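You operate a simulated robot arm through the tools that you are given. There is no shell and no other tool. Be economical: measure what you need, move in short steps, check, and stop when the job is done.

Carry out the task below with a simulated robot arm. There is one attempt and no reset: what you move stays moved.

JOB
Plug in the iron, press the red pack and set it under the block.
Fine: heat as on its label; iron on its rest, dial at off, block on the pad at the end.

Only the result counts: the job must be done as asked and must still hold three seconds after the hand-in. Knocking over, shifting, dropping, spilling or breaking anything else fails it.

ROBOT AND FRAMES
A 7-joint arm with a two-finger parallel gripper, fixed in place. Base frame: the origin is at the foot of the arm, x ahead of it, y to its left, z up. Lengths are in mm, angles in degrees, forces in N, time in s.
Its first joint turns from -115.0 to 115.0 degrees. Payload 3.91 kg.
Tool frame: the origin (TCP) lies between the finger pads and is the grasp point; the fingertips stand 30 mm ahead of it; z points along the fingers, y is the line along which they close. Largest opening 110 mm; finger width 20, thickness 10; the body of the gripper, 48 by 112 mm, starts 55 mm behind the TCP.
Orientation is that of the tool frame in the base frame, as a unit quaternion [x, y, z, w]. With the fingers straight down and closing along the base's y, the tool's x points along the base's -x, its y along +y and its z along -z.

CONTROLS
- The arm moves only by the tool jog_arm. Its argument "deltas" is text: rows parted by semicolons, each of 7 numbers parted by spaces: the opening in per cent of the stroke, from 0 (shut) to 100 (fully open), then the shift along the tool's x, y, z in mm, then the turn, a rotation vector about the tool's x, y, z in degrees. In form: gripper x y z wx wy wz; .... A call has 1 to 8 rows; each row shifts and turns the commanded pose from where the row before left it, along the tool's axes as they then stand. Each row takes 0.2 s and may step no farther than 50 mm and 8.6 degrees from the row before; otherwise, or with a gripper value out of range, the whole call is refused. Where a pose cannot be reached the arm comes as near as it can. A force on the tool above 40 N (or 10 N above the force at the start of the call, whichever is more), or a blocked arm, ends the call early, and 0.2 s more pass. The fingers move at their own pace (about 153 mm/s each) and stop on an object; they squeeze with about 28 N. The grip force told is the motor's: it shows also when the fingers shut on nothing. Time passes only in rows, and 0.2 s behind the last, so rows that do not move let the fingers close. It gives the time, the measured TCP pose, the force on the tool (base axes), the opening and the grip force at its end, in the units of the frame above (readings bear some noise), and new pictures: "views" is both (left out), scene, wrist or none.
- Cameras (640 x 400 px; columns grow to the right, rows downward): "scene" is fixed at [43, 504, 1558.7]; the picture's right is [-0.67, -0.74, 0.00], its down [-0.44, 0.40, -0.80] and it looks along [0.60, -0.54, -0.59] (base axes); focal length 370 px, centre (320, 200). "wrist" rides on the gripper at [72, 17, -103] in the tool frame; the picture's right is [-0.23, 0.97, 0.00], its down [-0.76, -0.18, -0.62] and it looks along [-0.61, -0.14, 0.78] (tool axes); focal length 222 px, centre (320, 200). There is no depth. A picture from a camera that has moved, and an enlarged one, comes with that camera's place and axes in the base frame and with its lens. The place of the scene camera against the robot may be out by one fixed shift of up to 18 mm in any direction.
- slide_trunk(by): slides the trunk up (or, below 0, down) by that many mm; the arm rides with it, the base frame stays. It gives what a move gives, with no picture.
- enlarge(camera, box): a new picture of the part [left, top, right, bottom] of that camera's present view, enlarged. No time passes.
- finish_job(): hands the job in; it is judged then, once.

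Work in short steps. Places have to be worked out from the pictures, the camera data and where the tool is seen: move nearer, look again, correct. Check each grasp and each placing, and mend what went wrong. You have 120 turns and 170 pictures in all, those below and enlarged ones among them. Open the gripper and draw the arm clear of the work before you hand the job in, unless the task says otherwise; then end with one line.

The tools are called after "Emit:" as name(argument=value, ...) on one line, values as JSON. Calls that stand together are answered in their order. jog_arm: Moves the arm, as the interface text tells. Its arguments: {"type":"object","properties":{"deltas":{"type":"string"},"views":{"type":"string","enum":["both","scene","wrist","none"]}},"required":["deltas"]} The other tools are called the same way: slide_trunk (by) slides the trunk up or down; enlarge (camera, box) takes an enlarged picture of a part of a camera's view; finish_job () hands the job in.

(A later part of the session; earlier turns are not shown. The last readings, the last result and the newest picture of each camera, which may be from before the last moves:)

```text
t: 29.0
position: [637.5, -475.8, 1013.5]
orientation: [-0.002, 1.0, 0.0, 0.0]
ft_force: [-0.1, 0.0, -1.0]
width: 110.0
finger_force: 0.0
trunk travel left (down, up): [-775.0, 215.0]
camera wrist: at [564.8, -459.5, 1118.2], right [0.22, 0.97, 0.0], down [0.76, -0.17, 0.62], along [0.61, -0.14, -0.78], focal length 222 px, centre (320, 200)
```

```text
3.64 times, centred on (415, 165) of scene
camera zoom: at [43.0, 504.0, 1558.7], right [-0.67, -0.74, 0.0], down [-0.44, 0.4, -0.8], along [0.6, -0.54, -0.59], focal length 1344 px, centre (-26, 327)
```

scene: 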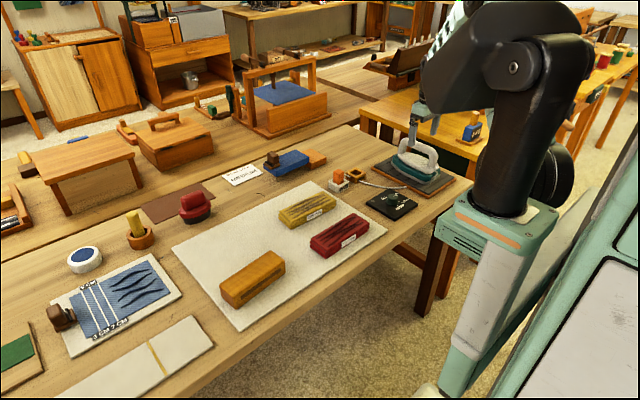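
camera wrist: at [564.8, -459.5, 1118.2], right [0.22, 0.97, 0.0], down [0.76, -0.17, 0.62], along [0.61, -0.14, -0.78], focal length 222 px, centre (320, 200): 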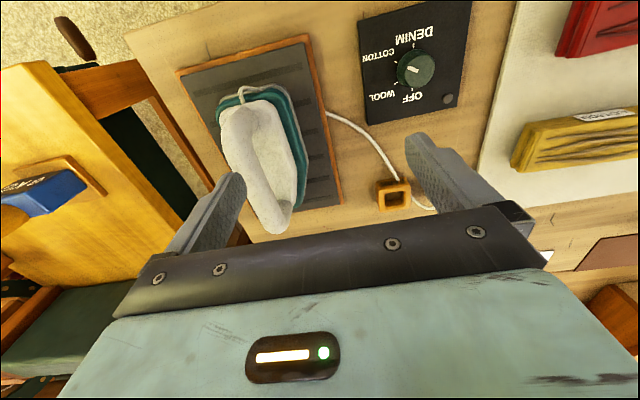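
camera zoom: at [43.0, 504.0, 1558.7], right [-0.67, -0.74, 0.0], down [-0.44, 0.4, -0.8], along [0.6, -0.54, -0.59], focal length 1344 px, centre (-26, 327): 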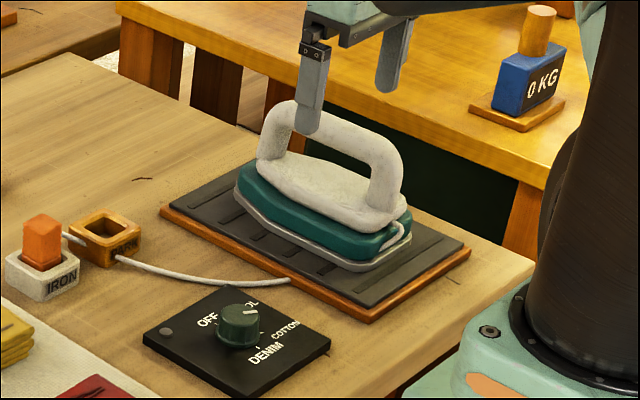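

The lamp has gone out (up to temperature), pointer at COTTON tick. The iron handle runs along x near y≈-562; I move over it.

Emit:
jog_arm(deltas="100 -15 -40 0 0 0 0;100 -15 -46 0 0 0 0;100 0 0 0 0 0 0", views="wrist")

Emit:
enlarge(camera="wrist", box=[200, 0, 520, 200])

```text
t: 29.8
position: [667.4, -559.3, 1013.6]
orientation: [-0.003, 1.0, -0.001, 0.0]
ft_force: [0.2, 0.3, 1.0]
width: 109.8
finger_force: 0.2
trunk travel left (down, up): [-775.0, 215.0]
camera wrist: at [594.7, -542.3, 1117.2], right [0.22, 0.97, 0.0], down [0.76, -0.17, 0.62], along [0.61, -0.14, -0.78], focal length 222 px, centre (320, 200)
```

wrist: 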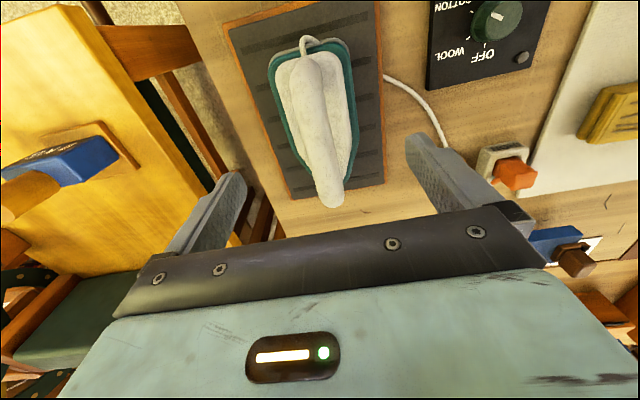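

```text
2.00 times, centred on (360, 100) of wrist
camera zoom: at [594.7, -542.3, 1117.2], right [0.22, 0.97, 0.0], down [0.76, -0.17, 0.62], along [0.61, -0.14, -0.78], focal length 444 px, centre (240, 400)
```

zoom: 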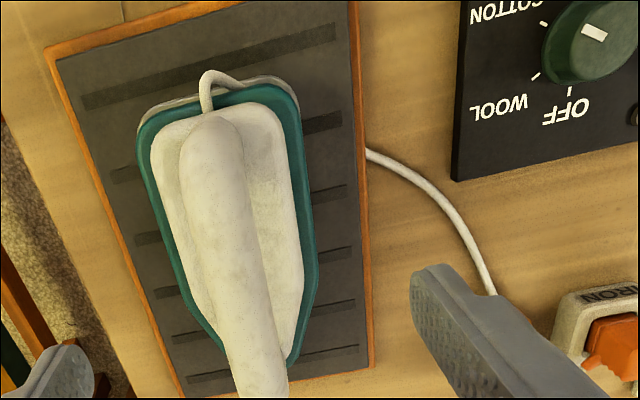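

Handle bar: x≈626–765, y≈-565, top z≈885, Ø≈30. Move above its middle and drop partway, then check.

Emit:
jog_arm(deltas="65 -24 -6 20 0 0 0;65 0 0 30 0 0 0;65 0 0 30 0 0 0;65 0 0 0 0 0 0", views="wrist")

Emit:
enlarge(camera="wrist", box=[200, 20, 440, 200])

Emit:
enlarge(camera="scene", box=[360, 110, 470, 200])

```text
t: 30.8
position: [692.0, -568.0, 932.5]
orientation: [-0.002, 1.0, 0.0, 0.001]
ft_force: [-1.6, -0.1, -0.3]
width: 71.6
finger_force: 0.1
trunk travel left (down, up): [-775.0, 215.0]
camera wrist: at [619.4, -550.3, 1036.7], right [0.22, 0.97, 0.0], down [0.76, -0.17, 0.62], along [0.61, -0.14, -0.78], focal length 222 px, centre (320, 200)
```

wrist: 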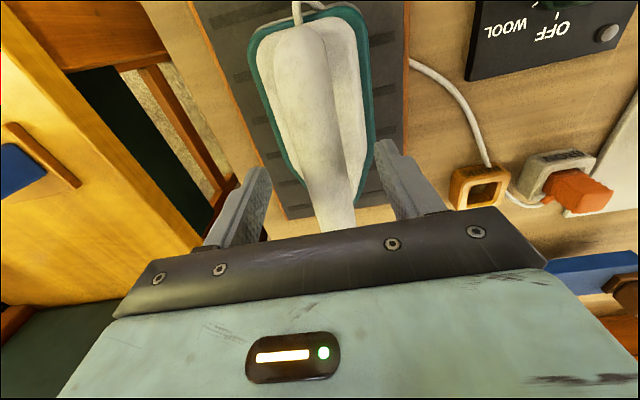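

```text
2.22 times, centred on (320, 110) of wrist
camera zoom: at [619.4, -550.3, 1036.7], right [0.22, 0.97, 0.0], down [0.76, -0.17, 0.62], along [0.61, -0.14, -0.78], focal length 494 px, centre (320, 400)
```

zoom: 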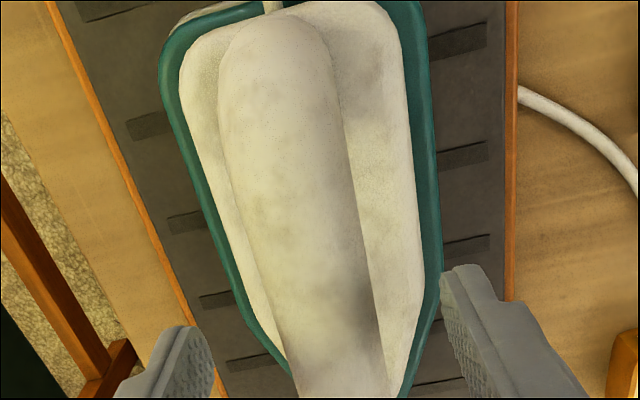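

```text
4.44 times, centred on (415, 155) of scene
camera zoom: at [43.0, 504.0, 1558.7], right [-0.67, -0.74, 0.0], down [-0.44, 0.4, -0.8], along [0.6, -0.54, -0.59], focal length 1643 px, centre (-102, 400)
```

zoom: 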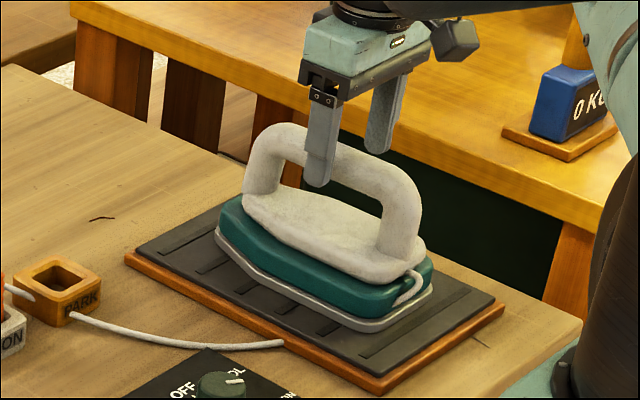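

Bar is centred between the fingers. Descend to TCP z≈878 and close.

Emit:
jog_arm(deltas="65 0 0 20 0 0 0;65 0 0 20 0 0 0;65 0 0 10 0 0 0;65 0 0 4 0 0 0;65 0 0 0 0 0 0", views="wrist")

Emit:
enlarge(camera="scene", box=[360, 110, 470, 200])

```text
t: 32.1
position: [691.5, -568.7, 883.0]
orientation: [-0.002, 1.0, -0.002, 0.003]
ft_force: [-6.2, 2.5, 17.8]
width: 73.2
finger_force: 1.6
trunk travel left (down, up): [-775.0, 215.0]
stopped in row 5: the force on the tool passed its limit (the readings are from after the stop); the commanded pose is now the measured one
camera wrist: at [619.0, -551.0, 988.0], right [0.22, 0.97, 0.0], down [0.76, -0.17, 0.63], along [0.61, -0.14, -0.78], focal length 222 px, centre (320, 200)
```

wrist: 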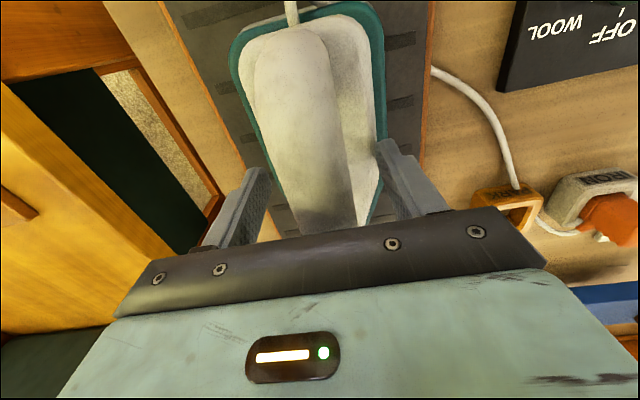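

```text
4.44 times, centred on (415, 155) of scene
camera zoom: at [43.0, 504.0, 1558.7], right [-0.67, -0.74, 0.0], down [-0.44, 0.4, -0.8], along [0.6, -0.54, -0.59], focal length 1643 px, centre (-102, 400)
```

zoom: 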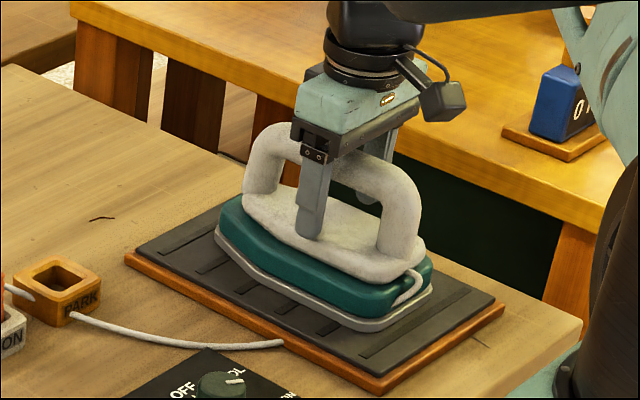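

Touched something at z=883 (fingertips on the iron's body). Raise 8 mm and close on the bar.

Emit:
jog_arm(deltas="65 0 0 -8 0 0 0;65 0 0 0 0 0 0;0 0 0 0 0 0 0;0 0 0 0 0 0 0;0 0 0 0 0 0 0", views="wrist")

Emit:
enlarge(camera="scene", box=[360, 110, 470, 200])

```text
t: 33.3
position: [693.1, -568.0, 890.2]
orientation: [-0.002, 1.0, -0.001, 0.002]
ft_force: [0.8, 2.3, -1.0]
width: 29.8
finger_force: 27.5
trunk travel left (down, up): [-775.0, 215.0]
camera wrist: at [620.0, -550.8, 993.7], right [0.22, 0.97, 0.0], down [0.76, -0.17, 0.63], along [0.61, -0.14, -0.78], focal length 222 px, centre (320, 200)
```

wrist: 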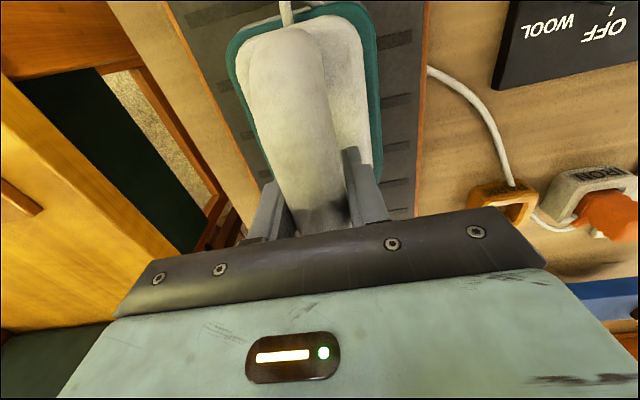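

```text
4.44 times, centred on (415, 155) of scene
camera zoom: at [43.0, 504.0, 1558.7], right [-0.67, -0.74, 0.0], down [-0.44, 0.4, -0.8], along [0.6, -0.54, -0.59], focal length 1643 px, centre (-102, 400)
```

zoom: 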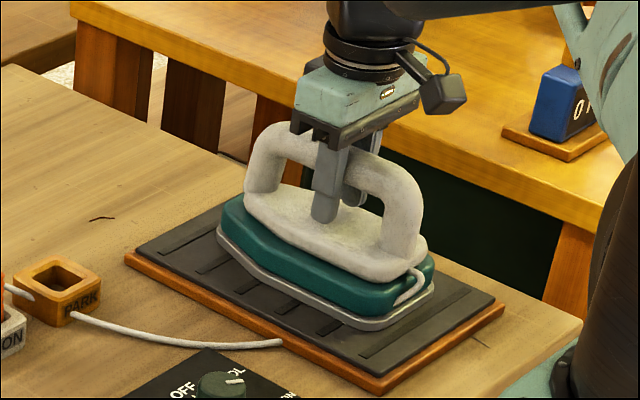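

Handle gripped (29.8 mm) at TCP (693,-568,890). Lift slowly and check for slip or tilt.

Emit:
jog_arm(deltas="0 0 0 -10 0 0 0;0 0 0 -15 0 0 0;0 0 0 -15 0 0 0;0 0 0 0 0 0 0", views="wrist")

Emit:
enlarge(camera="scene", box=[360, 110, 470, 200])

```text
t: 34.3
position: [692.5, -568.0, 928.4]
orientation: [-0.001, 1.0, -0.001, 0.001]
ft_force: [-0.4, -0.2, -7.6]
width: 29.8
finger_force: 27.6
trunk travel left (down, up): [-775.0, 215.0]
camera wrist: at [619.2, -550.9, 1033.3], right [0.22, 0.97, 0.0], down [0.76, -0.17, 0.63], along [0.61, -0.14, -0.78], focal length 222 px, centre (320, 200)
```

wrist: 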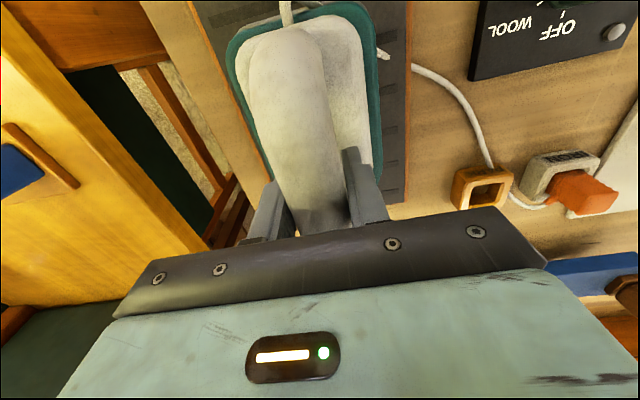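

```text
4.44 times, centred on (415, 155) of scene
camera zoom: at [43.0, 504.0, 1558.7], right [-0.67, -0.74, 0.0], down [-0.44, 0.4, -0.8], along [0.6, -0.54, -0.59], focal length 1643 px, centre (-102, 400)
```

zoom: 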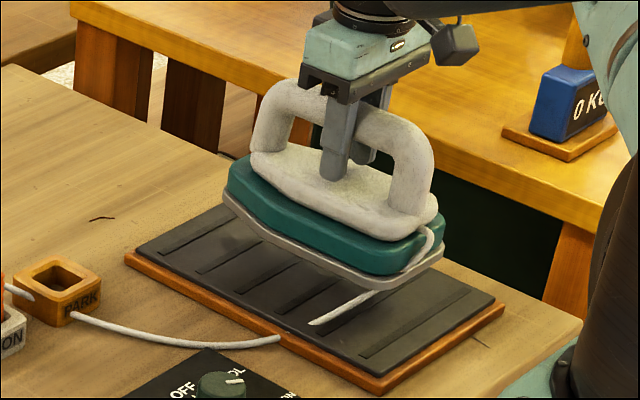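

Iron lifted level (~0.8 kg). Raise and carry it toward the red pack, staying high.

Emit:
jog_arm(deltas="0 0 0 -30 0 0 0;0 0 0 -30 0 0 0;0 0 30 -10 0 0 0;0 8 44 0 0 0 0;0 8 44 0 0 0 0;0 8 44 0 0 0 0;0 8 44 0 0 0 0;0 8 44 0 0 0 0", views="none")

Emit:
jog_arm(deltas="0 8 44 0 0 0 0;0 8 44 0 0 0 0;0 8 44 0 0 0 0;0 9.5 44 0 0 0 0;0 0 45 0 0 0 0;0 0 0 0 0 0 8.2;0 0 0 0 0 0 8.2;0 0 0 0 0 0 8.2", views="wrist")

```text
t: 36.1
position: [650.3, -317.7, 997.5]
orientation: [0.0, 1.0, -0.001, 0.002]
ft_force: [0.4, -1.5, -8.5]
width: 29.6
finger_force: 28.0
trunk travel left (down, up): [-775.0, 215.0]
```

```text
t: 37.9
position: [615.6, -98.1, 997.6]
orientation: [0.212, 0.977, -0.001, 0.001]
ft_force: [-0.1, -0.1, -8.7]
width: 30.1
finger_force: 28.2
trunk travel left (down, up): [-775.0, 215.0]
camera wrist: at [556.3, -51.6, 1101.6], right [0.61, 0.79, 0.0], down [0.62, -0.48, 0.63], along [0.5, -0.38, -0.78], focal length 222 px, centre (320, 200)
```

wrist: 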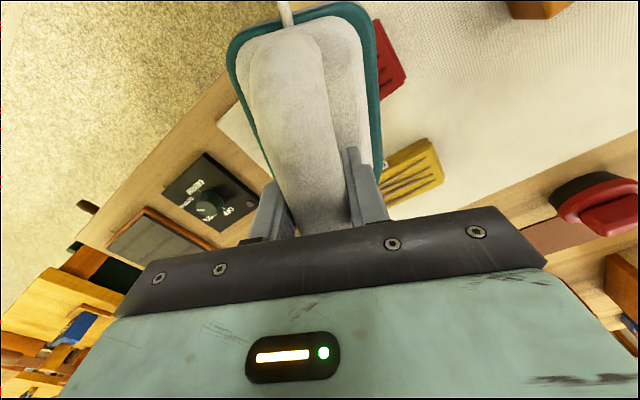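

Continue rotating to 90° so the iron lies along the pack.

Emit:
jog_arm(deltas="0 0 0 0 0 0 8.2;0 0 0 0 0 0 8.2;0 0 0 0 0 0 8.2;0 0 0 0 0 0 8.2;0 0 0 0 0 0 8.2;0 0 0 0 0 0 8.2;0 0 0 0 0 0 8.2;0 0 0 0 0 0 8.2", views="none")

Emit:
jog_arm(deltas="0 0 11.5 20 0 0 0;0 0 0 20 0 0 0;0 0 0 0 0 0 0", views="both")

Emit:
enlarge(camera="scene", box=[270, 160, 400, 270])

```text
t: 39.7
position: [617.0, -96.1, 998.0]
orientation: [0.707, 0.707, 0.0, 0.003]
ft_force: [0.5, -0.4, -6.7]
width: 30.2
finger_force: 28.1
trunk travel left (down, up): [-775.0, 215.0]
```

```text
t: 40.5
position: [629.2, -97.5, 958.3]
orientation: [0.707, 0.707, -0.001, 0.002]
ft_force: [-0.3, -0.2, -8.5]
width: 29.9
finger_force: 28.4
trunk travel left (down, up): [-775.0, 215.0]
camera wrist: at [645.0, -24.7, 1062.7], right [0.97, -0.23, 0.0], down [-0.18, -0.76, 0.62], along [-0.14, -0.61, -0.78], focal length 222 px, centre (320, 200)
```

scene: 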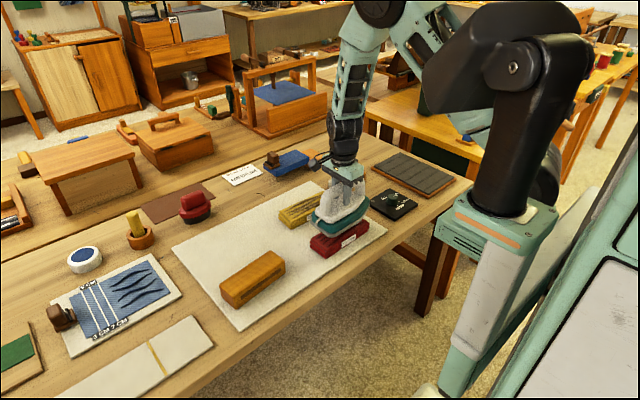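
wrist: 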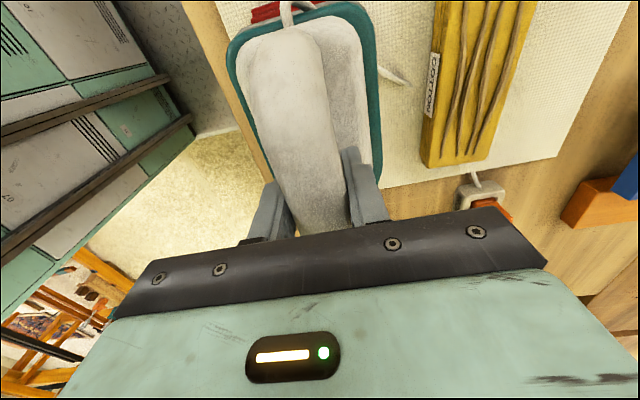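

```text
3.64 times, centred on (335, 215) of scene
camera zoom: at [43.0, 504.0, 1558.7], right [-0.67, -0.74, 0.0], down [-0.44, 0.4, -0.8], along [0.6, -0.54, -0.59], focal length 1344 px, centre (266, 146)
```

zoom: 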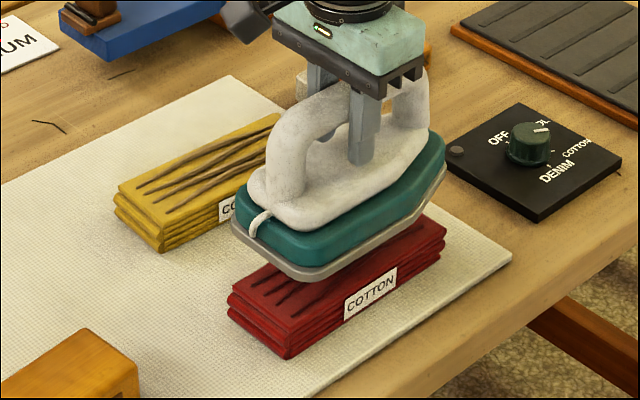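

Iron is over the red pack, aligned. Descend gently until contact.

Emit:
jog_arm(deltas="0 0 -1 15 0 0 0;0 0 0 12 0 0 0;0 0 0 8 0 0 0;0 0 0 4 0 0 0;0 0 0 3 0 0 0;0 0 0 0 0 0 0", views="scene")

Emit:
enlarge(camera="scene", box=[270, 160, 400, 270])

```text
t: 41.9
position: [627.3, -96.6, 916.3]
orientation: [0.707, 0.707, 0.0, 0.003]
ft_force: [0.3, -0.7, -7.4]
width: 29.9
finger_force: 27.8
trunk travel left (down, up): [-775.0, 215.0]
```

scene: 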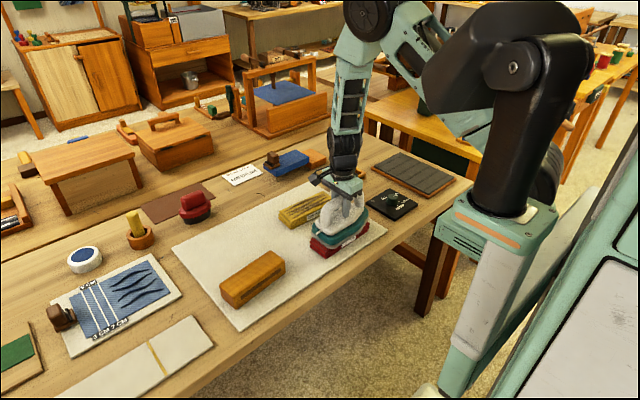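

```text
3.64 times, centred on (335, 215) of scene
camera zoom: at [43.0, 504.0, 1558.7], right [-0.67, -0.74, 0.0], down [-0.44, 0.4, -0.8], along [0.6, -0.54, -0.59], focal length 1344 px, centre (266, 146)
```

zoom: 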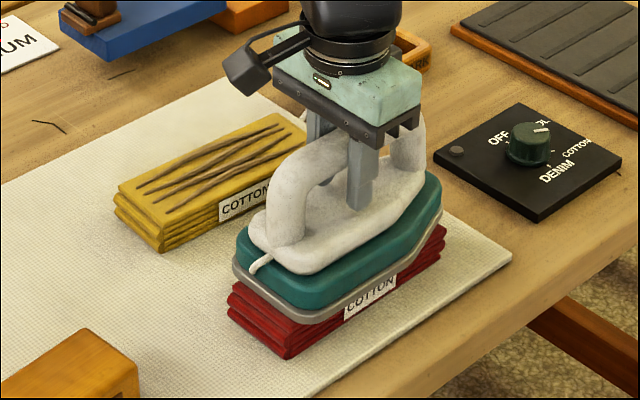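

A few mm to go; continue in 2 mm steps.

Emit:
jog_arm(deltas="0 0 0 2 0 0 0;0 0 0 2 0 0 0;0 0 0 2 0 0 0;0 0 0 2 0 0 0;0 0 0 0 0 0 0", views="none")

Emit:
enlarge(camera="scene", box=[290, 180, 380, 260])

```text
t: 43.1
position: [628.9, -96.4, 909.6]
orientation: [0.707, 0.707, 0.002, 0.004]
ft_force: [3.5, 0.9, 39.9]
width: 30.1
finger_force: 28.4
trunk travel left (down, up): [-775.0, 215.0]
```

```text
5.00 times, centred on (335, 220) of scene
camera zoom: at [43.0, 504.0, 1558.7], right [-0.67, -0.74, 0.0], down [-0.44, 0.4, -0.8], along [0.6, -0.54, -0.59], focal length 1848 px, centre (245, 100)
```

zoom: 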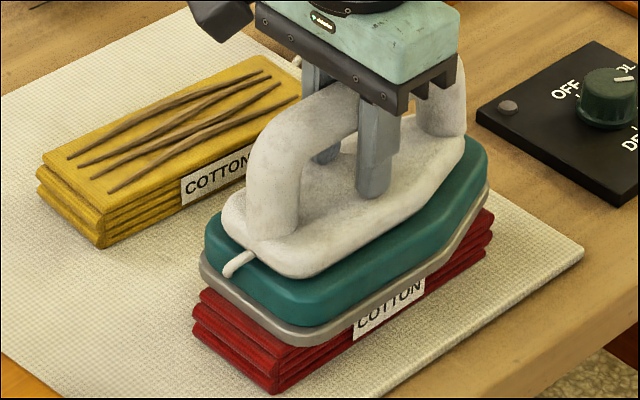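

Pressing with ~40 N. Ease by 1 mm and dwell.

Emit:
jog_arm(deltas="0 0 0 -1 0 0 0;0 0 0 0 0 0 0;0 0 0 0 0 0 0;0 0 0 0 0 0 0;0 0 0 0 0 0 0;0 0 0 0 0 0 0;0 0 0 0 0 0 0;0 0 0 0 0 0 0", views="none")

Emit:
jog_arm(deltas="0 0 0 0 0 0 0;0 0 0 0 0 0 0;0 0 0 0 0 0 0;0 0 0 0 0 0 0;0 0 0 0 0 0 0;0 0 0 0 0 0 0;0 0 0 0 0 0 0;0 0 0 0 0 0 0", views="scene")

Emit:
enlarge(camera="scene", box=[290, 160, 430, 260])

```text
t: 44.9
position: [627.7, -97.1, 908.6]
orientation: [0.707, 0.707, 0.001, 0.003]
ft_force: [9.3, 1.2, 36.5]
width: 30.0
finger_force: 27.7
trunk travel left (down, up): [-775.0, 215.0]
```

```text
t: 46.7
position: [626.1, -98.0, 910.2]
orientation: [0.707, 0.707, 0.0, 0.003]
ft_force: [3.5, -0.6, 43.2]
width: 29.9
finger_force: 27.9
trunk travel left (down, up): [-775.0, 215.0]
```

scene: 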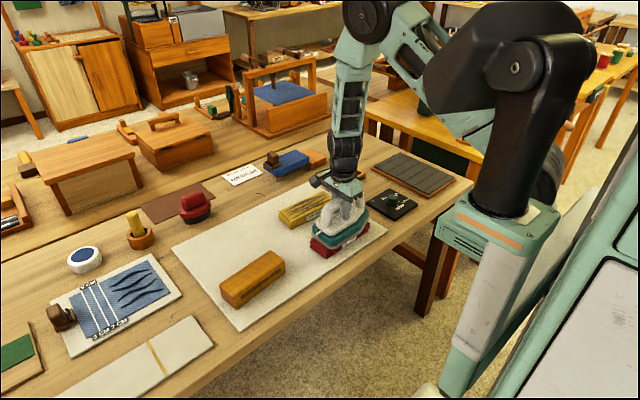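

```text
4.00 times, centred on (360, 210) of scene
camera zoom: at [43.0, 504.0, 1558.7], right [-0.67, -0.74, 0.0], down [-0.44, 0.4, -0.8], along [0.6, -0.54, -0.59], focal length 1479 px, centre (160, 160)
```

zoom: 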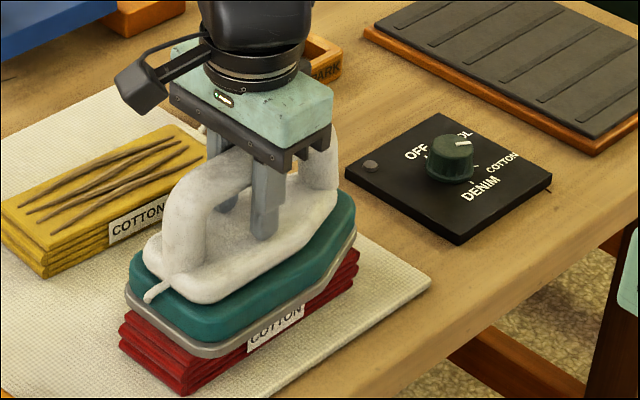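

About 4.5 s of pressing. Lift slightly and inspect the visible end of the pack.

Emit:
jog_arm(deltas="0 0 0 -20 0 0 0;0 0 0 -30 0 0 0;0 0 0 -30 0 0 0;0 0 0 0 0 0 0", views="none")

Emit:
enlarge(camera="scene", box=[270, 170, 400, 270])

```text
t: 47.7
position: [627.2, -96.5, 990.4]
orientation: [0.707, 0.707, -0.001, 0.002]
ft_force: [0.0, 0.6, -8.8]
width: 29.7
finger_force: 28.0
trunk travel left (down, up): [-775.0, 215.0]
```

```text
4.00 times, centred on (335, 220) of scene
camera zoom: at [43.0, 504.0, 1558.7], right [-0.67, -0.74, 0.0], down [-0.44, 0.4, -0.8], along [0.6, -0.54, -0.59], focal length 1479 px, centre (260, 120)
```

zoom: 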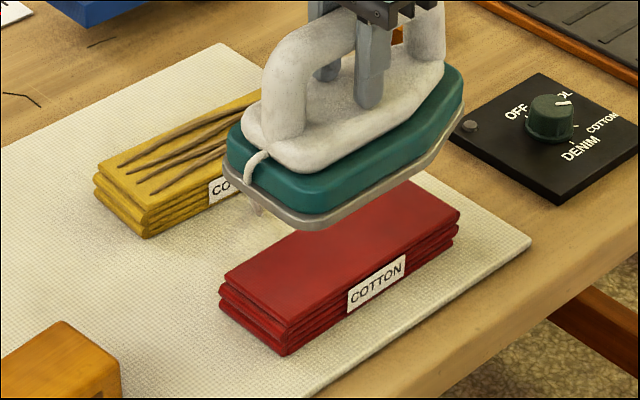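

The red pack is smooth and not scorched. Carry the iron back toward the rest, turning back to yaw 0 on the way.

Emit:
jog_arm(deltas="0 -42 6 0 0 0 -8.2;0 -42.4 0.1 0 0 0 -8.2;0 -42 -5.9 0 0 0 -8.2;0 -40.7 -11.8 0 0 0 -8.2;0 -38.6 -17.5 0 0 0 -8.2;0 -35.7 -22.9 0 0 0 -8.2;0 -32.1 -27.8 0 0 0 -8.2;0 -27.8 -32.1 0 0 0 -8.2", views="none")

Emit:
jog_arm(deltas="0 -23 -35.7 0 0 0 -8.2;0 -17.7 -38.6 0 0 0 -8.2;0 -11.9 -40.7 0 0 0 -8.2;0 0 0 0 0 0 0", views="both")

```text
t: 49.5
position: [678.0, -434.1, 991.0]
orientation: [0.209, 0.978, -0.001, 0.002]
ft_force: [0.5, 1.5, -7.6]
width: 29.7
finger_force: 28.5
trunk travel left (down, up): [-775.0, 215.0]
```

```text
t: 50.5
position: [695.0, -558.1, 992.2]
orientation: [-0.003, 1.0, -0.001, 0.0]
ft_force: [-0.3, 0.1, -8.0]
width: 30.0
finger_force: 27.9
trunk travel left (down, up): [-775.0, 215.0]
camera wrist: at [622.7, -541.8, 1095.8], right [0.22, 0.98, 0.0], down [0.76, -0.17, 0.63], along [0.61, -0.14, -0.78], focal length 222 px, centre (320, 200)
```

scene: 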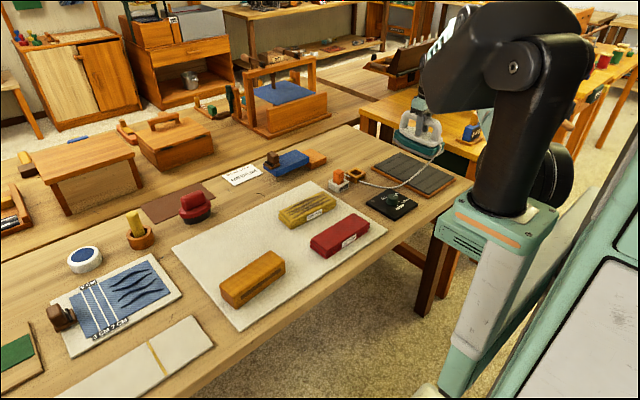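
wrist: 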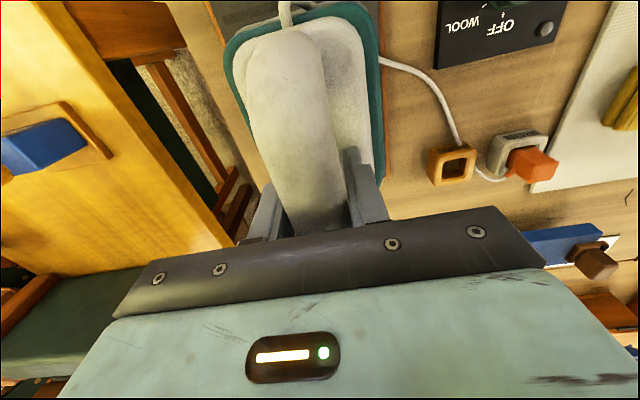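

Move to the original grasp position (693,-568) and lower to z≈891.

Emit:
jog_arm(deltas="0 2 -10 20 0 0 0;0 0 0 30 0 0 0;0 0 0 25 0 0 0;0 0 0 15 0 0 0;0 0 0 6 0 0 0;0 0 0 3 0 0 0;0 0 0 2 0 0 0;0 0 0 0 0 0 0", views="none")

Emit:
enlarge(camera="scene", box=[360, 110, 470, 200])

```text
t: 52.3
position: [693.4, -571.4, 890.1]
orientation: [-0.001, 1.0, -0.002, 0.003]
ft_force: [-0.2, 0.0, -8.4]
width: 29.9
finger_force: 27.6
trunk travel left (down, up): [-775.0, 215.0]
```

```text
4.44 times, centred on (415, 155) of scene
camera zoom: at [43.0, 504.0, 1558.7], right [-0.67, -0.74, 0.0], down [-0.44, 0.4, -0.8], along [0.6, -0.54, -0.59], focal length 1643 px, centre (-102, 400)
```

zoom: 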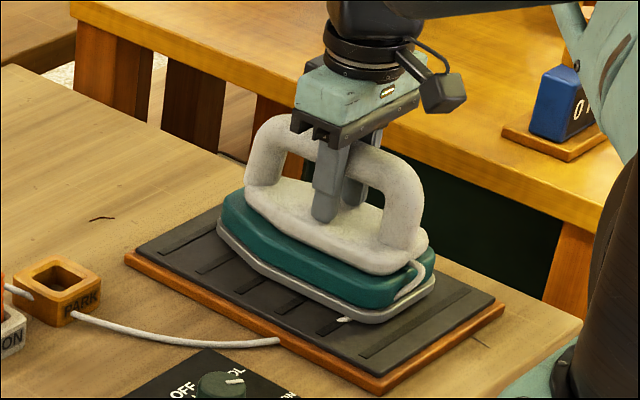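

Still hanging a few mm above; shift +3 in y and lower gently to contact.

Emit:
jog_arm(deltas="0 0 3 2 0 0 0;0 0 0 2 0 0 0;0 0 0 1 0 0 0;0 0 0 1 0 0 0;0 0 0 0 0 0 0", views="none")

Emit:
enlarge(camera="scene", box=[360, 110, 470, 200])

```text
t: 53.5
position: [693.7, -566.4, 885.4]
orientation: [-0.002, 1.0, -0.002, 0.002]
ft_force: [-1.2, 0.4, 0.0]
width: 30.0
finger_force: 28.2
trunk travel left (down, up): [-775.0, 215.0]
```

```text
4.44 times, centred on (415, 155) of scene
camera zoom: at [43.0, 504.0, 1558.7], right [-0.67, -0.74, 0.0], down [-0.44, 0.4, -0.8], along [0.6, -0.54, -0.59], focal length 1643 px, centre (-102, 400)
```

zoom: 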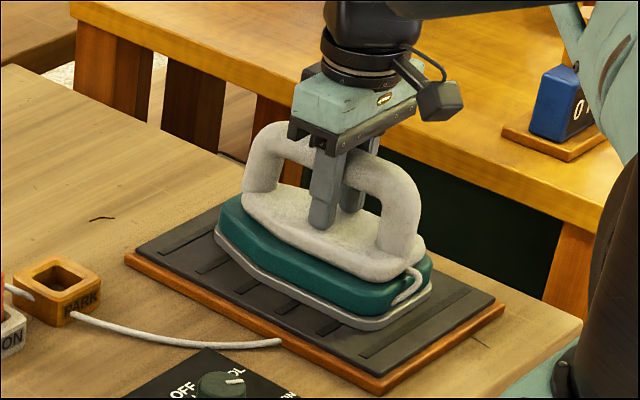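

Weight is taken by the rest. Release, lift straight up, then travel to the block.

Emit:
jog_arm(deltas="0 0 0 0.5 0 0 0;70 0 0 0 0 0 0;70 0 0 0 0 0 0;70 0 0 -20 0 0 0;70 0 0 -45 0 0 0;70 0 0 -45 0 0 0;100 0 48 -10 0 0 0;100 0 48 0 0 0 0", views="scene")

Emit:
jog_arm(deltas="100 5 49 0 0 0 0;100 5 49 0 0 0 0;100 5 49 0 0 0 0;100 5 49 0 0 0 0;100 5 49 0 0 0 0;100 5 49 0 0 0 0;100 5 49 0 0 0 0;100 5 49 0 0 0 0", views="none")

Emit:
jog_arm(deltas="100 0 49 0 0 0 0;100 0 49 0 0 0 0;100 0 49 0 0 0 0;100 0 45 0 0 0 0;100 0 0 0 0 0 0", views="both")

Emit:
enlarge(camera="scene", box=[360, 110, 470, 220])

```text
t: 55.3
position: [688.9, -471.0, 1003.5]
orientation: [-0.001, 1.0, -0.002, 0.001]
ft_force: [-0.4, -0.8, 0.0]
width: 109.8
finger_force: 0.0
trunk travel left (down, up): [-775.0, 215.0]
```

scene: 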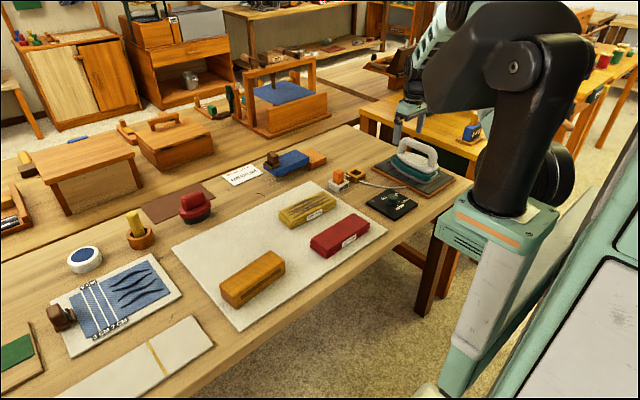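

```text
t: 57.1
position: [650.0, -79.2, 1001.5]
orientation: [0.0, 1.0, -0.002, 0.001]
ft_force: [-0.3, -0.7, -0.6]
width: 110.0
finger_force: 0.1
trunk travel left (down, up): [-775.0, 215.0]
```

```text
t: 58.3
position: [650.1, 114.2, 999.8]
orientation: [-0.002, 1.0, -0.001, 0.002]
ft_force: [0.2, -0.4, -0.2]
width: 110.2
finger_force: 0.1
trunk travel left (down, up): [-775.0, 215.0]
camera wrist: at [576.9, 131.3, 1104.1], right [0.22, 0.97, 0.0], down [0.76, -0.17, 0.63], along [0.61, -0.14, -0.78], focal length 222 px, centre (320, 200)
```

scene: 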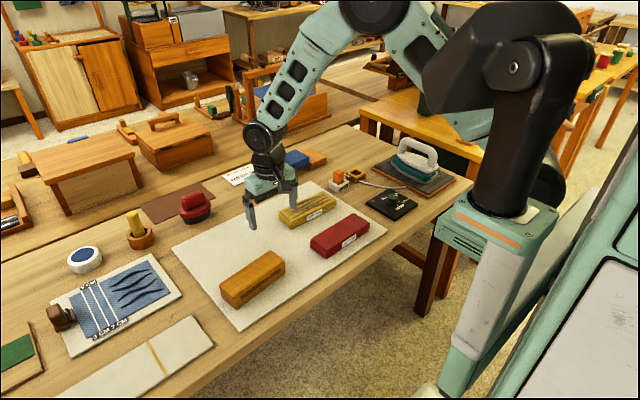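
wrist: 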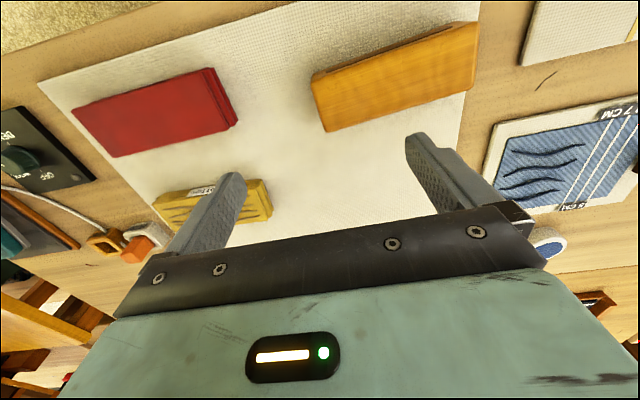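

```text
3.64 times, centred on (415, 165) of scene
camera zoom: at [43.0, 504.0, 1558.7], right [-0.67, -0.74, 0.0], down [-0.44, 0.4, -0.8], along [0.6, -0.54, -0.59], focal length 1344 px, centre (-26, 327)
```

zoom: 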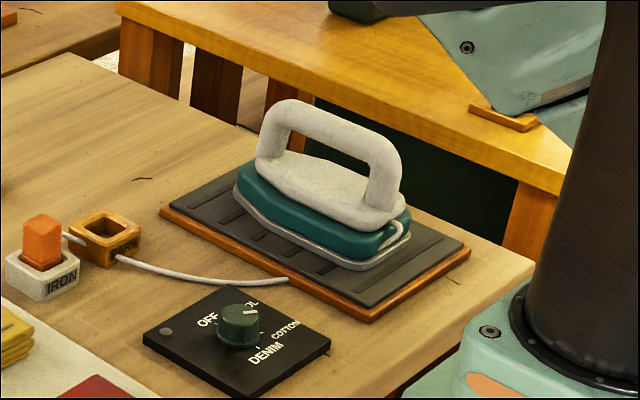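

Iron is safely on its rest. Block ≈ centre (644,194), ~61 × 162 mm, long along y, rotated ~3°. Move over it and turn to grip across its width.

Emit:
jog_arm(deltas="100 3 40 0 0 0 0;100 3 40 0 0 0 0;100 0 0 0 0 0 8.2;100 0 0 0 0 0 8.2;100 0 0 0 0 0 8.2;100 0 0 0 0 0 8.2;100 0 0 0 0 0 8.2;100 0 0 0 0 0 8.2", views="none")

Emit:
jog_arm(deltas="100 0 0 0 0 0 8.2;100 0 0 0 0 0 8.2;100 0 0 0 0 0 8.2;100 0 0 20 0 0 8.2;100 0 0 20 0 0 5;100 0 0 0 0 0 0", views="both")

Emit:
enlarge(camera="wrist", box=[180, 0, 500, 200])

Emit:
enlarge(camera="scene", box=[190, 220, 310, 320])

```text
t: 60.1
position: [643.9, 193.4, 1000.4]
orientation: [0.416, 0.91, -0.001, 0.003]
ft_force: [0.5, 1.1, -0.7]
width: 109.8
finger_force: 0.1
trunk travel left (down, up): [-775.0, 215.0]
```

```text
t: 61.5
position: [642.3, 194.9, 960.2]
orientation: [0.687, 0.727, 0.0, 0.003]
ft_force: [0.1, 0.5, 0.3]
width: 109.8
finger_force: 0.0
trunk travel left (down, up): [-775.0, 215.0]
camera wrist: at [654.4, 268.1, 1065.1], right [0.98, -0.17, 0.0], down [-0.14, -0.77, 0.62], along [-0.1, -0.62, -0.78], focal length 222 px, centre (320, 200)
```

scene: 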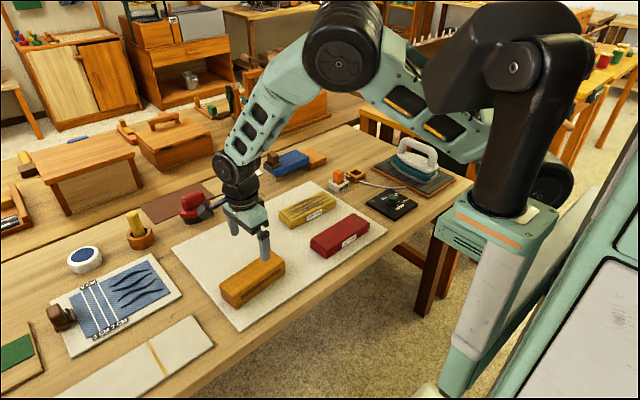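
wrist: 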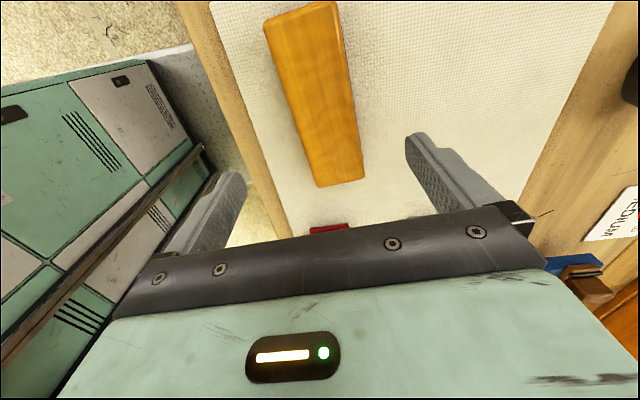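

```text
2.00 times, centred on (340, 100) of wrist
camera zoom: at [654.4, 268.1, 1065.1], right [0.98, -0.17, 0.0], down [-0.14, -0.77, 0.62], along [-0.1, -0.62, -0.78], focal length 444 px, centre (280, 400)
```

zoom: 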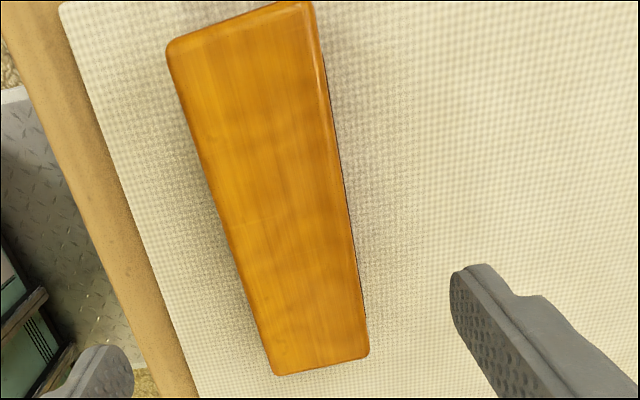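

```text
4.00 times, centred on (250, 270) of scene
camera zoom: at [43.0, 504.0, 1558.7], right [-0.67, -0.74, 0.0], down [-0.44, 0.4, -0.8], along [0.6, -0.54, -0.59], focal length 1479 px, centre (600, -80)
```

zoom: 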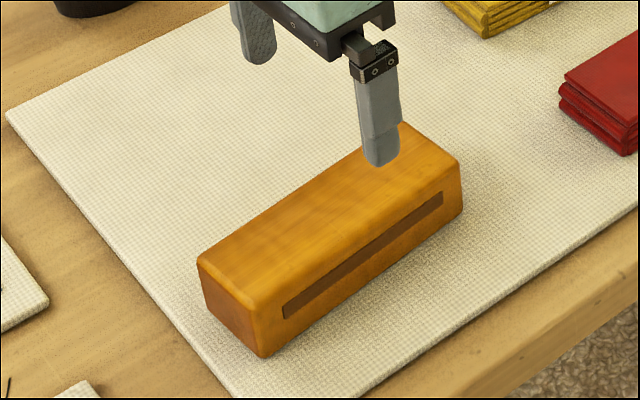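

Block: centre ≈ (645.5,194.5), top z≈843, width ≈58. Shift +3 mm and descend so tips reach z≈800.

Emit:
jog_arm(deltas="90 0 3 30 0 0 -0.7;90 0 0 35 0 0 0;90 0 0 30 0 0 0;90 0 0 0 0 0 0", views="wrist")

Emit:
enlarge(camera="wrist", box=[160, 0, 480, 200])

```text
t: 62.5
position: [644.8, 191.9, 866.7]
orientation: [0.682, 0.731, -0.001, 0.003]
ft_force: [-0.2, -0.9, 0.0]
width: 99.0
finger_force: 0.0
trunk travel left (down, up): [-775.0, 215.0]
camera wrist: at [657.0, 267.0, 970.2], right [0.99, -0.16, 0.0], down [-0.13, -0.77, 0.62], along [-0.1, -0.62, -0.78], focal length 222 px, centre (320, 200)
```

wrist: 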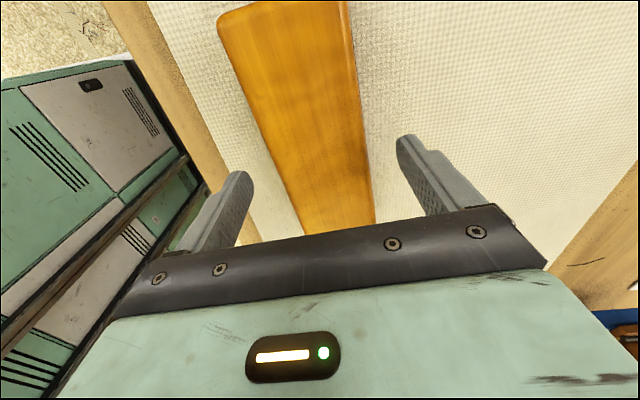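

```text
2.00 times, centred on (320, 100) of wrist
camera zoom: at [657.0, 267.0, 970.2], right [0.99, -0.16, 0.0], down [-0.13, -0.77, 0.62], along [-0.1, -0.62, -0.78], focal length 444 px, centre (320, 400)
```

zoom: 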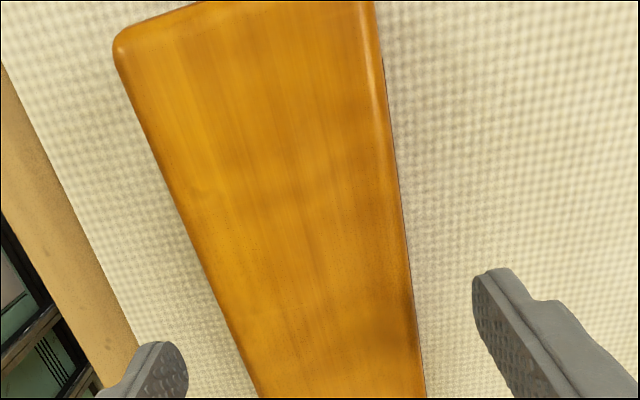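

Centred. Descend the rest and close.

Emit:
jog_arm(deltas="90 0 1.5 15 0 0 0;90 0 0 13 0 0 0;90 0 0 8 0 0 0;90 0 0 0 0 0 0;0 0 0 0 0 0 0;0 0 0 0 0 0 0;0 0 0 0 0 0 0", views="none")

Emit:
enlarge(camera="scene", box=[190, 220, 310, 320])

```text
t: 64.1
position: [649.2, 193.5, 830.3]
orientation: [0.683, 0.731, 0.0, 0.002]
ft_force: [-0.7, 1.1, -0.6]
width: 61.9
finger_force: 27.2
trunk travel left (down, up): [-775.0, 215.0]
```

```text
4.00 times, centred on (250, 270) of scene
camera zoom: at [43.0, 504.0, 1558.7], right [-0.67, -0.74, 0.0], down [-0.44, 0.4, -0.8], along [0.6, -0.54, -0.59], focal length 1479 px, centre (600, -80)
```

zoom: 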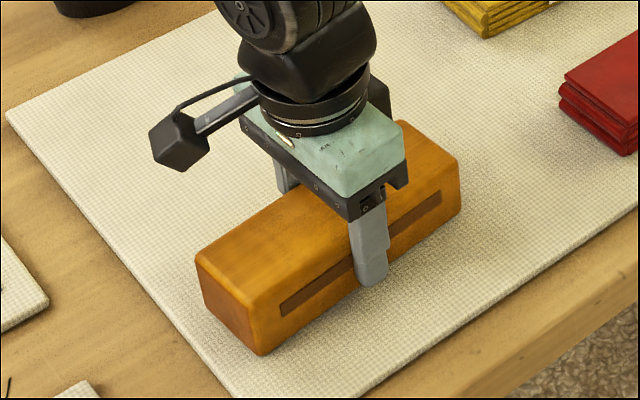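

Block held (61.9 mm). Lift, align to 90° and carry over the red pack.

Emit:
jog_arm(deltas="0 0 0 -15 0 0 0;0 0 0 -35 0 0 0;0 0 0 -35 0 0 4;0 -48 -4 0 0 0 0;0 -48 -4 0 0 0 0;0 -48 -4 0 0 0 0;0 -48 -4 0 0 0 0;0 -48 -3 0 0 0 0", views="none")

Emit:
jog_arm(deltas="0 -49 -2 0 0 0 0;0 0 0 0 0 0 0", views="both")

Emit:
enlarge(camera="scene", box=[270, 160, 400, 270])

```text
t: 65.9
position: [630.2, -47.3, 916.9]
orientation: [0.707, 0.708, 0.001, 0.004]
ft_force: [-0.2, 1.1, -3.0]
width: 62.3
finger_force: 28.5
trunk travel left (down, up): [-775.0, 215.0]
```

```text
t: 66.5
position: [628.0, -96.3, 915.1]
orientation: [0.707, 0.707, 0.0, 0.002]
ft_force: [-0.4, 0.1, -3.1]
width: 62.0
finger_force: 27.9
trunk travel left (down, up): [-775.0, 215.0]
camera wrist: at [644.0, -22.6, 1019.6], right [0.97, -0.23, 0.0], down [-0.18, -0.76, 0.62], along [-0.14, -0.61, -0.78], focal length 222 px, centre (320, 200)
```

scene: 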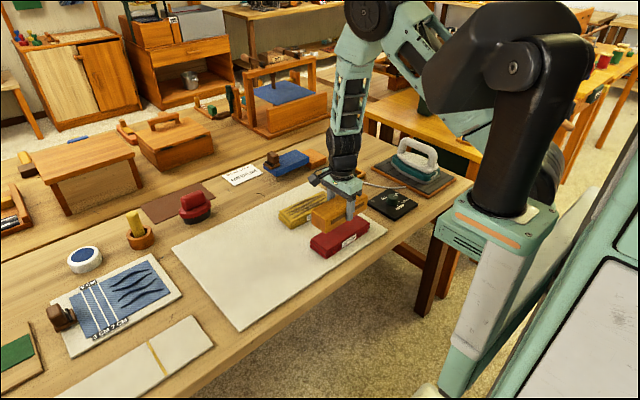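
wrist: 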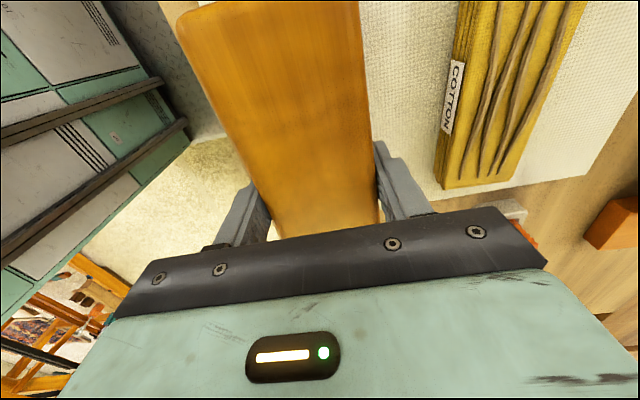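

```text
3.64 times, centred on (335, 215) of scene
camera zoom: at [43.0, 504.0, 1558.7], right [-0.67, -0.74, 0.0], down [-0.44, 0.4, -0.8], along [0.6, -0.54, -0.59], focal length 1344 px, centre (266, 146)
```

zoom: 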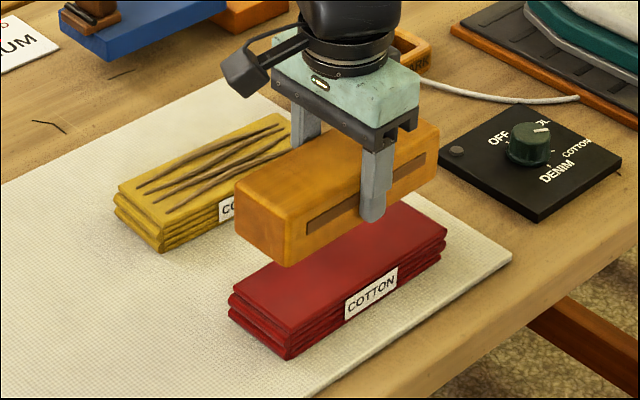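

Aligned over the pack. Lower to contact in small steps.

Emit:
jog_arm(deltas="0 0 0 20 0 0 0;0 0 0 13 0 0 0;0 0 0 4 0 0 0;0 0 0 3 0 0 0;0 0 0 0 0 0 0", views="none")

Emit:
enlarge(camera="scene", box=[280, 170, 390, 260])

```text
t: 67.7
position: [628.7, -94.5, 874.1]
orientation: [0.708, 0.707, 0.0, 0.002]
ft_force: [-0.1, 1.0, -3.1]
width: 61.9
finger_force: 28.5
trunk travel left (down, up): [-775.0, 215.0]
```

```text
4.44 times, centred on (335, 215) of scene
camera zoom: at [43.0, 504.0, 1558.7], right [-0.67, -0.74, 0.0], down [-0.44, 0.4, -0.8], along [0.6, -0.54, -0.59], focal length 1643 px, centre (253, 133)
```

zoom: 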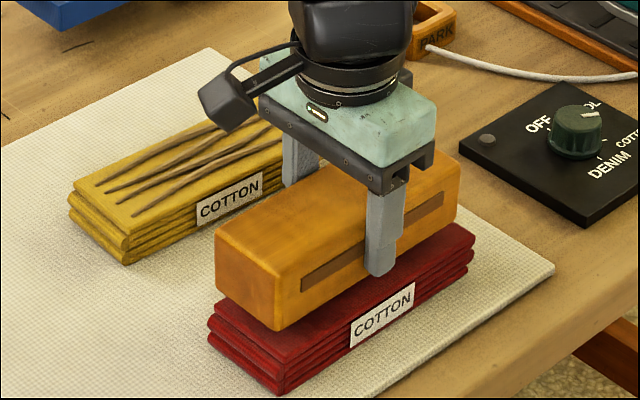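

Emit:
jog_arm(deltas="0 0 -1 2 0 0 0;0 0 0 2 0 0 0;0 0 0 2 0 0 0;0 0 0 2 0 0 0;0 0 0 0 0 0 0", views="none")

Emit:
enlarge(camera="scene", box=[280, 170, 390, 260])

```text
t: 68.9
position: [626.6, -95.4, 867.2]
orientation: [0.708, 0.706, 0.0, 0.001]
ft_force: [-0.3, 0.8, -3.0]
width: 61.8
finger_force: 27.6
trunk travel left (down, up): [-775.0, 215.0]
```

```text
4.44 times, centred on (335, 215) of scene
camera zoom: at [43.0, 504.0, 1558.7], right [-0.67, -0.74, 0.0], down [-0.44, 0.4, -0.8], along [0.6, -0.54, -0.59], focal length 1643 px, centre (253, 133)
```

zoom: 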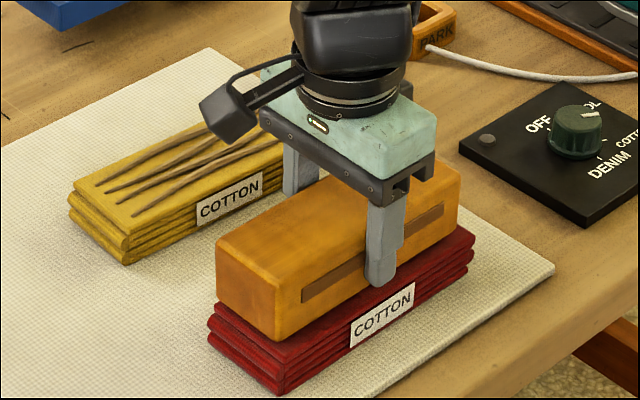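

Nearly touching (still −3 N, the block's weight); continue down.

Emit:
jog_arm(deltas="0 0 0 2 0 0 0;0 0 0 1 0 0 0;0 0 0 1 0 0 0;0 0 0 1 0 0 0;0 0 0 0 0 0 0", views="none")

Emit:
enlarge(camera="scene", box=[280, 170, 390, 260])

```text
t: 70.1
position: [628.2, -96.0, 862.9]
orientation: [0.708, 0.706, 0.0, 0.003]
ft_force: [1.6, 0.5, 15.1]
width: 61.7
finger_force: 28.3
trunk travel left (down, up): [-775.0, 215.0]
```

```text
4.44 times, centred on (335, 215) of scene
camera zoom: at [43.0, 504.0, 1558.7], right [-0.67, -0.74, 0.0], down [-0.44, 0.4, -0.8], along [0.6, -0.54, -0.59], focal length 1643 px, centre (253, 133)
```

zoom: 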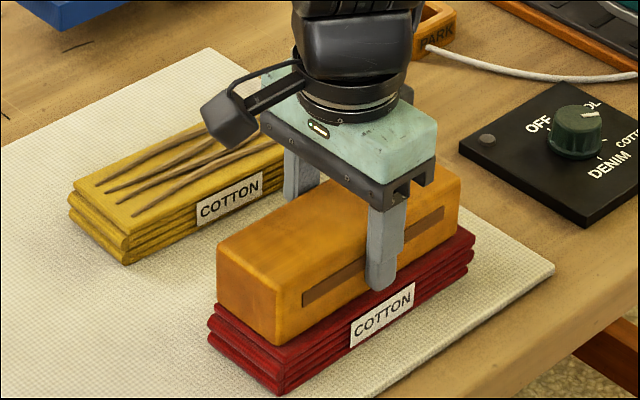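

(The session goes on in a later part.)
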